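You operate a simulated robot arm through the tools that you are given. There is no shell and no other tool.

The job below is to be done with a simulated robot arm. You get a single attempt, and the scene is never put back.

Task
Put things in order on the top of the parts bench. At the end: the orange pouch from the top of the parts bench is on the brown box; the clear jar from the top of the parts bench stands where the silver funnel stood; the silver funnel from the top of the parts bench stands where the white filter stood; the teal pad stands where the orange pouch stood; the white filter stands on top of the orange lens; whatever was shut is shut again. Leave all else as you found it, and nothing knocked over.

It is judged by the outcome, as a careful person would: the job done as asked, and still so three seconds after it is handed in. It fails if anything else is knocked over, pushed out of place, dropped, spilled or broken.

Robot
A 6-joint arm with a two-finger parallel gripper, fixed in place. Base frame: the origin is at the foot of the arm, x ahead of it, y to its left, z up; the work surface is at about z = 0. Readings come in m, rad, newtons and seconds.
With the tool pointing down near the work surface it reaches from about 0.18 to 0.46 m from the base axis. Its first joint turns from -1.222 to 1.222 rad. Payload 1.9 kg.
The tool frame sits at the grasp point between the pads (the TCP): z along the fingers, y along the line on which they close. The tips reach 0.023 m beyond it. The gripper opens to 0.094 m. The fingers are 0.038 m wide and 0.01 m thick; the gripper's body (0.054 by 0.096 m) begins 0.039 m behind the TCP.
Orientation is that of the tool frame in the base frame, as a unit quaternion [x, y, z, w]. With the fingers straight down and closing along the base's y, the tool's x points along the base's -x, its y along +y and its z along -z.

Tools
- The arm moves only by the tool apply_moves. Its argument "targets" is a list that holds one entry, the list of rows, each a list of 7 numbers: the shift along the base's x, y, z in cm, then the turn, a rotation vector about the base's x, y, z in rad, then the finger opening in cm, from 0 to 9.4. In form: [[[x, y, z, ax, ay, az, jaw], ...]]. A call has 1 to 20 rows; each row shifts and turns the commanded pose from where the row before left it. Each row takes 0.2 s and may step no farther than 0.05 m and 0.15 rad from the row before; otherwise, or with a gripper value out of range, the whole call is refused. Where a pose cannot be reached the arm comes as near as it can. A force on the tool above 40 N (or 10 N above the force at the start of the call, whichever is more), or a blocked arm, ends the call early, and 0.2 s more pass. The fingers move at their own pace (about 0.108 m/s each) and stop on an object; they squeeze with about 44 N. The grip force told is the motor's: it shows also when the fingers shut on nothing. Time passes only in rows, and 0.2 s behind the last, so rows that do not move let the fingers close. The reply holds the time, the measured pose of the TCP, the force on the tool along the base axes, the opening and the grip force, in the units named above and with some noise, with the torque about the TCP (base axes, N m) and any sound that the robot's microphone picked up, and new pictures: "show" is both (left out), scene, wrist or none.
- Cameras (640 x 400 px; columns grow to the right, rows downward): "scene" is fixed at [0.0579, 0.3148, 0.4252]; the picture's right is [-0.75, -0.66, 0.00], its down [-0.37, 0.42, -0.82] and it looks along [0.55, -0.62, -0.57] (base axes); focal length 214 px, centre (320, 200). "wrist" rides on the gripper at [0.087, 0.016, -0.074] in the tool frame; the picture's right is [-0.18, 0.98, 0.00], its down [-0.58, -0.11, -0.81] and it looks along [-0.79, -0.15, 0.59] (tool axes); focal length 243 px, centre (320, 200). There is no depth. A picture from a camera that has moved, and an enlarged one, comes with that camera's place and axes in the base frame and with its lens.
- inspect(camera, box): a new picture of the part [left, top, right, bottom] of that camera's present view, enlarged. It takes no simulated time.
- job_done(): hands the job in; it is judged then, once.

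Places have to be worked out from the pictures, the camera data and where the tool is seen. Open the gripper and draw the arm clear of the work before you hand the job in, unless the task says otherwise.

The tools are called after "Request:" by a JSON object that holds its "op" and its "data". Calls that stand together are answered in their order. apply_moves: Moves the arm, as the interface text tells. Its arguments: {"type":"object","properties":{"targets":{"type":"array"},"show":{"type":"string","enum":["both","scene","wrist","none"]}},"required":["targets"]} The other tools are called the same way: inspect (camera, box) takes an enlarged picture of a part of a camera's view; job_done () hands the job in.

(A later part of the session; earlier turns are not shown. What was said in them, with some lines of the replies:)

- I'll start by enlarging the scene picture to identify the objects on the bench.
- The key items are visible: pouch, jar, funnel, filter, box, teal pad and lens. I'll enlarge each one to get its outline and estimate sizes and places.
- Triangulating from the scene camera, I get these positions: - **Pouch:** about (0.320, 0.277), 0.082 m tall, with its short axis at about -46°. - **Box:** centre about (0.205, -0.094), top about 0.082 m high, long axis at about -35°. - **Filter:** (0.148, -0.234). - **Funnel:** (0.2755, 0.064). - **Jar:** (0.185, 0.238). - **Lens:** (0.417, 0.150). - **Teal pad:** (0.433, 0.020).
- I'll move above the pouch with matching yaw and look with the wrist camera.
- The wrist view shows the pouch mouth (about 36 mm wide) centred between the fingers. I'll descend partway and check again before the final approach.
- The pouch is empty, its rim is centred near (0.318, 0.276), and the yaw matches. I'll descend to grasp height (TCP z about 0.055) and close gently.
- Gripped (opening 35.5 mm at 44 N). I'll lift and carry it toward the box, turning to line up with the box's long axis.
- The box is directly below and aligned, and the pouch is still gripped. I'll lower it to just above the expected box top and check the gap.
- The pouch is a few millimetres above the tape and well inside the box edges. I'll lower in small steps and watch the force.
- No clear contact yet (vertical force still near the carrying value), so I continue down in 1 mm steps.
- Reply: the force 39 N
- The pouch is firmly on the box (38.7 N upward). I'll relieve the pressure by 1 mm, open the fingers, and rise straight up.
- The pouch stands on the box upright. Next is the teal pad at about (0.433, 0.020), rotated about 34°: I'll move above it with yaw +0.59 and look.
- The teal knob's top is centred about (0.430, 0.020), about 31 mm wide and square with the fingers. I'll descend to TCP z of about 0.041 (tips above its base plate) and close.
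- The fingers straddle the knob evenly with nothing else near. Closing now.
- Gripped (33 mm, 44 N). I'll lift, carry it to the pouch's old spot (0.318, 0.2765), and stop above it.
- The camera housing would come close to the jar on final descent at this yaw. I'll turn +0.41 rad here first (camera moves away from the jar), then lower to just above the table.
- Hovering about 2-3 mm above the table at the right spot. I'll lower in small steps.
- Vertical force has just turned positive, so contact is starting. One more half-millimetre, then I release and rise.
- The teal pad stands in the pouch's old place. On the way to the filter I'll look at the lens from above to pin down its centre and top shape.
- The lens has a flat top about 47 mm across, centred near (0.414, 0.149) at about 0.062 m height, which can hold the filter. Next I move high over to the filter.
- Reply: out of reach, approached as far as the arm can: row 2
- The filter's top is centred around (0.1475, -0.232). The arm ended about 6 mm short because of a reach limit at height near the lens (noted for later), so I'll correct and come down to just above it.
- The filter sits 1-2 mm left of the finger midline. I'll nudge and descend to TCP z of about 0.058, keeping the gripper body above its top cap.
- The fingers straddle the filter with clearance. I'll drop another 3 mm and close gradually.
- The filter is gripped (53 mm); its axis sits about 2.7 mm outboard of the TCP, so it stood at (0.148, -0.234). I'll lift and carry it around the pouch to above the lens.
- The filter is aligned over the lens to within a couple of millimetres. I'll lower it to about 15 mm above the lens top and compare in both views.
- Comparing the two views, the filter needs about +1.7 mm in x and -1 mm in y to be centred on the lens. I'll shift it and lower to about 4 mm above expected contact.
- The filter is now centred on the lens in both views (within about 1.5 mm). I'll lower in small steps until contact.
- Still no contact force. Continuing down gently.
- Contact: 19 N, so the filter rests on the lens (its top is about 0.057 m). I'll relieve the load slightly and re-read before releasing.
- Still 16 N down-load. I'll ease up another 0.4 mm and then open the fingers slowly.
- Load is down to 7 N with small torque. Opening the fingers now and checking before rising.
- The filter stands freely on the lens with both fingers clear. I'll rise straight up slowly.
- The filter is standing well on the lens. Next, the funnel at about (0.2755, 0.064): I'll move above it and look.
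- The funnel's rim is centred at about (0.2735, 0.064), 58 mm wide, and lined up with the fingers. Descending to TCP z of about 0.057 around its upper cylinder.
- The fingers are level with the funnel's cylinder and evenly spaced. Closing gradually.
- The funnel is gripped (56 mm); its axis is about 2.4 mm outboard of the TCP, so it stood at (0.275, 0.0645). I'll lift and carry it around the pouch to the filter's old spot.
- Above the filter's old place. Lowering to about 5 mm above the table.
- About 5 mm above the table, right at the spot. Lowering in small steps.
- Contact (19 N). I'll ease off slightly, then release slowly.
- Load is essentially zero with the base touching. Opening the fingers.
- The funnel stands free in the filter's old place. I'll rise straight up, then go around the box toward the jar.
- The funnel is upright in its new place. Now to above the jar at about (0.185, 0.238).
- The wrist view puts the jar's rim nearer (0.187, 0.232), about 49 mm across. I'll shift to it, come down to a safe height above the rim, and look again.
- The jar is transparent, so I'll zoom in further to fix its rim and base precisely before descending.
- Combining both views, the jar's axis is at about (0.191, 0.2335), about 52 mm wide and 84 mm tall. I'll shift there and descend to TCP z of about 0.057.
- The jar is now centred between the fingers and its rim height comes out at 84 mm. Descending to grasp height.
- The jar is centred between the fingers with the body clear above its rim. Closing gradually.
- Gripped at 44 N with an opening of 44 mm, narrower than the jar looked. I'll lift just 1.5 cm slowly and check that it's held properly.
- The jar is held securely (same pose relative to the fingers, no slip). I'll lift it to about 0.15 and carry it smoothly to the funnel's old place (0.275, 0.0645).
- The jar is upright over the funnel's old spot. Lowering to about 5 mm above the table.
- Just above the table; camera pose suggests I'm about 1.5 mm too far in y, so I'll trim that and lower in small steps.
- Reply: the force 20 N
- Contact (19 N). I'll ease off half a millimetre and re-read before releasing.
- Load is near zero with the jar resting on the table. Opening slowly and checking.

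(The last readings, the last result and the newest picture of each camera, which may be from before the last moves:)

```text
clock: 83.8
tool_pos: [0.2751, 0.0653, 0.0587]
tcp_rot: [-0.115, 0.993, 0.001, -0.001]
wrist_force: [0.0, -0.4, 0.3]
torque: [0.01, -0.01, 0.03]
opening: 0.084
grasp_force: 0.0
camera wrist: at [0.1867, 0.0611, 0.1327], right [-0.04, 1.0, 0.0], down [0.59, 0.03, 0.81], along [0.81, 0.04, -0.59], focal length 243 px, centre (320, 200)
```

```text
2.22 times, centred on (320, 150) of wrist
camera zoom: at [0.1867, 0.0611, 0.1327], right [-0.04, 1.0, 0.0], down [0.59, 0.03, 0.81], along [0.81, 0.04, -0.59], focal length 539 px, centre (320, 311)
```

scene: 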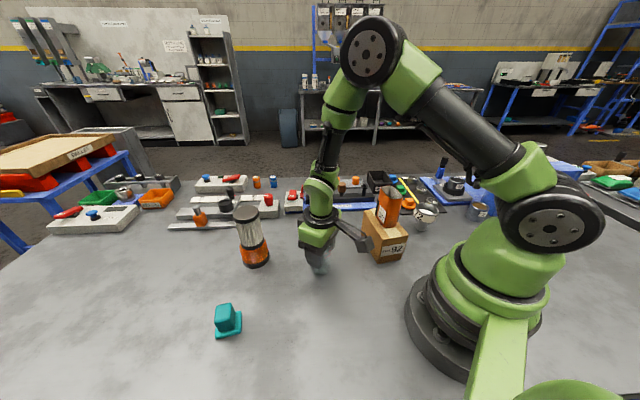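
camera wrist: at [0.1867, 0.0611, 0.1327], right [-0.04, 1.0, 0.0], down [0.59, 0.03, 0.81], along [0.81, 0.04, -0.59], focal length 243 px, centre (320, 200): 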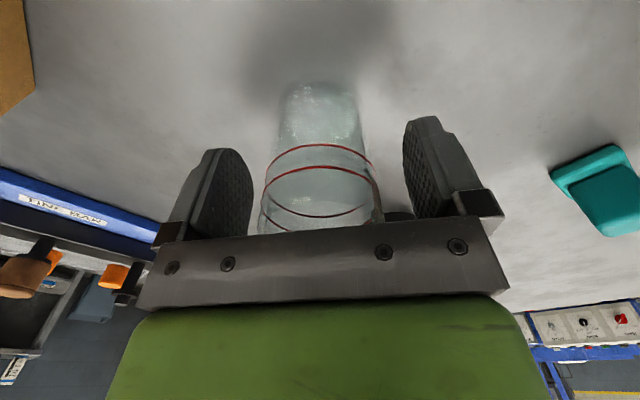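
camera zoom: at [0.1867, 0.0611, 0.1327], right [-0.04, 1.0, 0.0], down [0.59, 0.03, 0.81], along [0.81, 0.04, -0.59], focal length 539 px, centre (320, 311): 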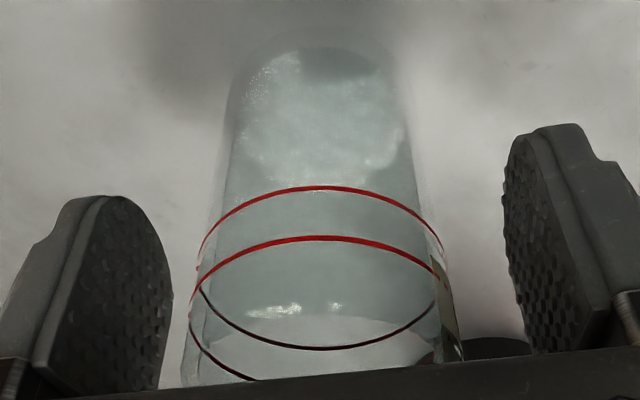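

The jar stands free in the funnel's old place. Rising straight up and viewing the whole bench.

Request:
{"op": "apply_moves", "data": {"targets": [[[0, 0, 1.0, 0, 0, 0, 8.4], [0, 0, 2.5, 0, 0, 0, 8.4], [0, 0, 4.0, 0, 0, 0, 8.4], [0, 0, 4.0, 0, 0, 0, 8.4], [0, 0, 4.0, 0, 0, 0, 8.4], [0, 0, 4.0, 0, 0, 0, 8.4], [0, 0, 0, 0, 0, 0, 8.4]]], "show": "both"}}

Request:
{"op": "inspect", "data": {"camera": "scene", "box": [180, 170, 480, 370]}}

```text
clock: 85.4
tool_pos: [0.2743, 0.0635, 0.2534]
tcp_rot: [-0.115, 0.993, 0.0, 0.0]
wrist_force: [0.3, 0.4, 0.6]
torque: [0.01, -0.03, 0.01]
opening: 0.0839
grasp_force: 0.1
camera wrist: at [0.1867, 0.0605, 0.3274], right [-0.05, 1.0, 0.0], down [0.59, 0.03, 0.81], along [0.81, 0.04, -0.59], focal length 243 px, centre (320, 200)
```

scene: 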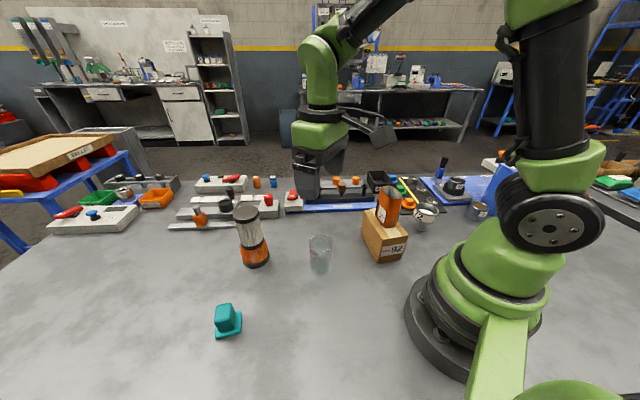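
wrist: 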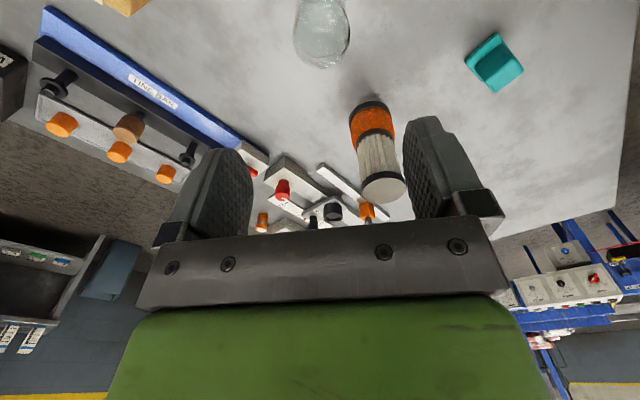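

```text
2.00 times, centred on (330, 270) of scene
camera zoom: at [0.0579, 0.3148, 0.4252], right [-0.75, -0.66, 0.0], down [-0.37, 0.42, -0.82], along [0.55, -0.62, -0.57], focal length 429 px, centre (300, 60)
```

zoom: 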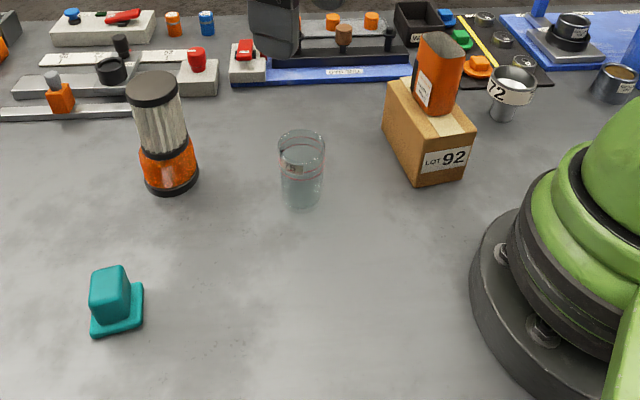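

All items are in place. I'll double-check the jar's and teal pad's positions with close-ups before parking the arm.

Request:
{"op": "inspect", "data": {"camera": "scene", "box": [296, 230, 344, 280]}}

Request:
{"op": "inspect", "data": {"camera": "scene", "box": [230, 195, 290, 275]}}

Request:
{"op": "inspect", "data": {"camera": "scene", "box": [355, 180, 445, 270]}}

Request:
{"op": "inspect", "data": {"camera": "scene", "box": [192, 280, 256, 345]}}

```text
8.00 times, centred on (320, 255) of scene
camera zoom: at [0.0579, 0.3148, 0.4252], right [-0.75, -0.66, 0.0], down [-0.37, 0.42, -0.82], along [0.55, -0.62, -0.57], focal length 1716 px, centre (320, -240)
```

zoom: 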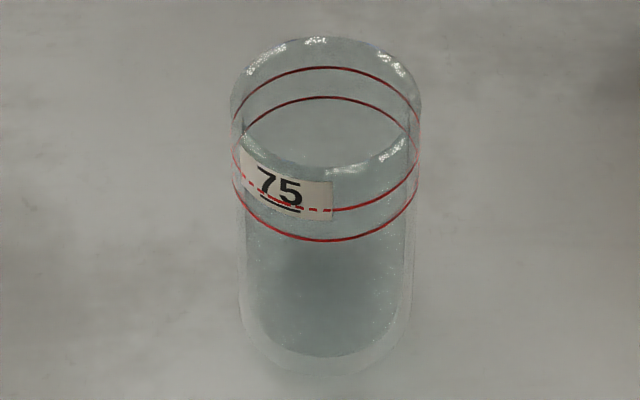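

```text
5.00 times, centred on (260, 235) of scene
camera zoom: at [0.0579, 0.3148, 0.4252], right [-0.75, -0.66, 0.0], down [-0.37, 0.42, -0.82], along [0.55, -0.62, -0.57], focal length 1072 px, centre (620, 25)
```

zoom: 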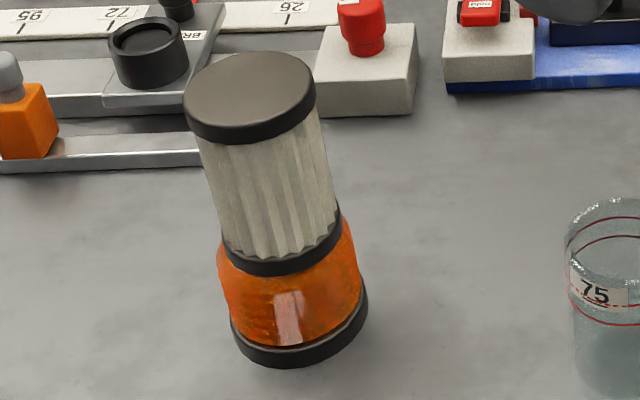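

```text
4.44 times, centred on (400, 225) of scene
camera zoom: at [0.0579, 0.3148, 0.4252], right [-0.75, -0.66, 0.0], down [-0.37, 0.42, -0.82], along [0.55, -0.62, -0.57], focal length 953 px, centre (-36, 89)
```

zoom: 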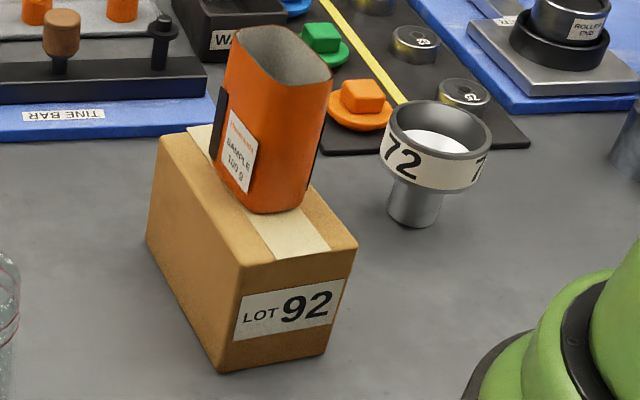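

```text
6.15 times, centred on (224, 312) of scene
camera zoom: at [0.0579, 0.3148, 0.4252], right [-0.75, -0.66, 0.0], down [-0.37, 0.42, -0.82], along [0.55, -0.62, -0.57], focal length 1320 px, centre (911, -492)
```

zoom: 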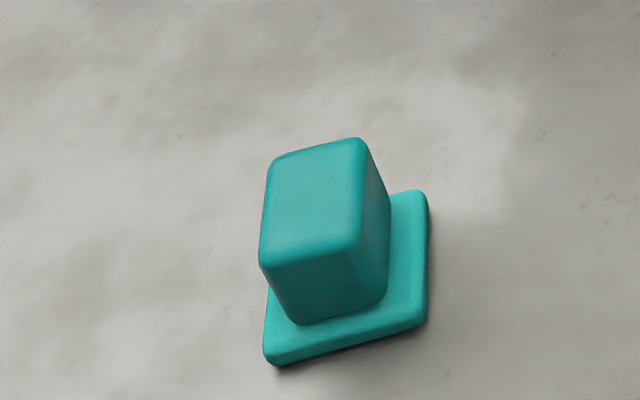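

Every placement checks out to within a few millimetres, all upright. I'll draw the arm up and back to its starting pose with the gripper open.

Request:
{"op": "apply_moves", "data": {"targets": [[[0, 0, 4.0, 0, 0, 0, 9.4], [0, 0, 4.0, 0, 0, 0, 9.4], [0.75, -3.0, 0.4, 0, 0, -0.0575, 9.4], [0.75, -3.0, 0.4, 0, 0, -0.0575, 9.4], [0.75, -3.0, 0.4, 0, 0, -0.0575, 9.4], [0.75, -3.0, 0.4, 0, 0, -0.0575, 9.4], [0, 0, 0, 0, 0, 0, 9.4], [0, 0, 0, 0, 0, 0, 9.4]]], "show": "both"}}

Request:
{"op": "inspect", "data": {"camera": "scene", "box": [40, 160, 520, 400]}}

```text
clock: 87.2
tool_pos: [0.3046, -0.0557, 0.35]
tcp_rot: [0.001, 1.0, 0.0, 0.0]
wrist_force: [0.1, 0.5, -0.4]
torque: [0.05, -0.03, 0.03]
opening: 0.0938
grasp_force: 0.0
camera wrist: at [0.2183, -0.0393, 0.4232], right [0.18, 0.98, 0.0], down [0.58, -0.11, 0.81], along [0.79, -0.15, -0.59], focal length 243 px, centre (320, 200)
```

scene: 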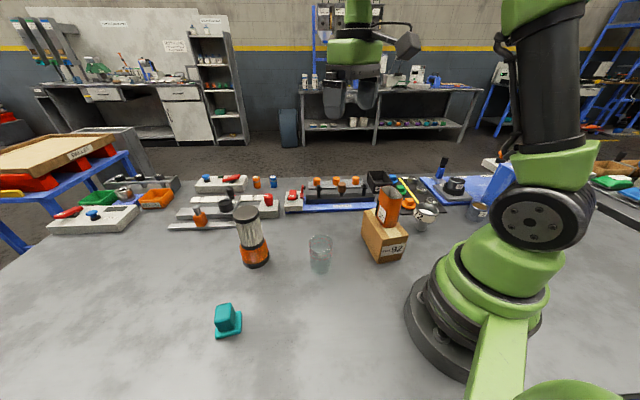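
wrist: 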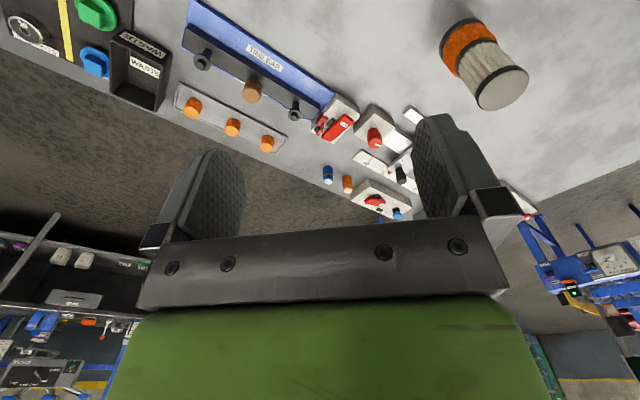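

```text
1.33 times, centred on (280, 280) of scene
camera zoom: at [0.0579, 0.3148, 0.4252], right [-0.75, -0.66, 0.0], down [-0.37, 0.42, -0.82], along [0.55, -0.62, -0.57], focal length 286 px, centre (373, 93)
```

zoom: 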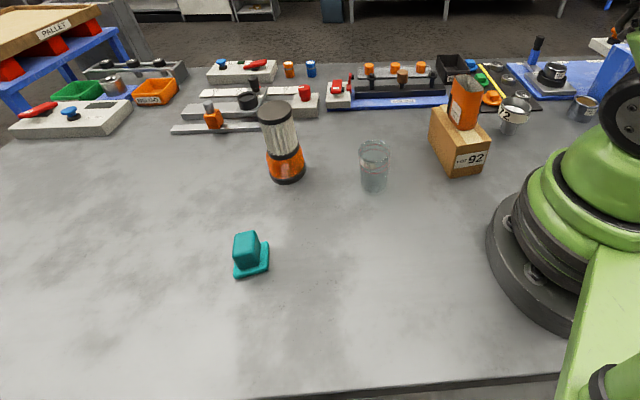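

The arm is parked clear with the gripper open. The pouch is on the box, the jar is at the funnel's spot, the funnel at the filter's spot, the teal pad at the pouch's spot, and the filter on the lens. Nothing else has been disturbed and nothing was opened, so I'm handing the job in.

Request:
{"op": "job_done", "data": {}}

```text
The job is handed in.
```

I put all five items where you asked and handed the job in. The last pictures show everything upright and nothing else on the bench moved.

- **Orange pouch:** stands on top of the brown box, near its centre.
- **Teal pad:** stands where the pouch stood. I turned it about 23° from its original angle so the wrist camera would not hit the jar.
- **White filter:** stands on the orange lens, centred to within about 1.5 mm.
- **Silver funnel:** stands where the filter stood, within about 6 mm by the camera.
- **Clear jar:** stands where the funnel stood, within about 3 mm.

Nothing had to be opened, so there was nothing to shut again. The arm is back at its starting pose with the gripper open. I don't have a verdict back, only the confirmation that the job was handed in.
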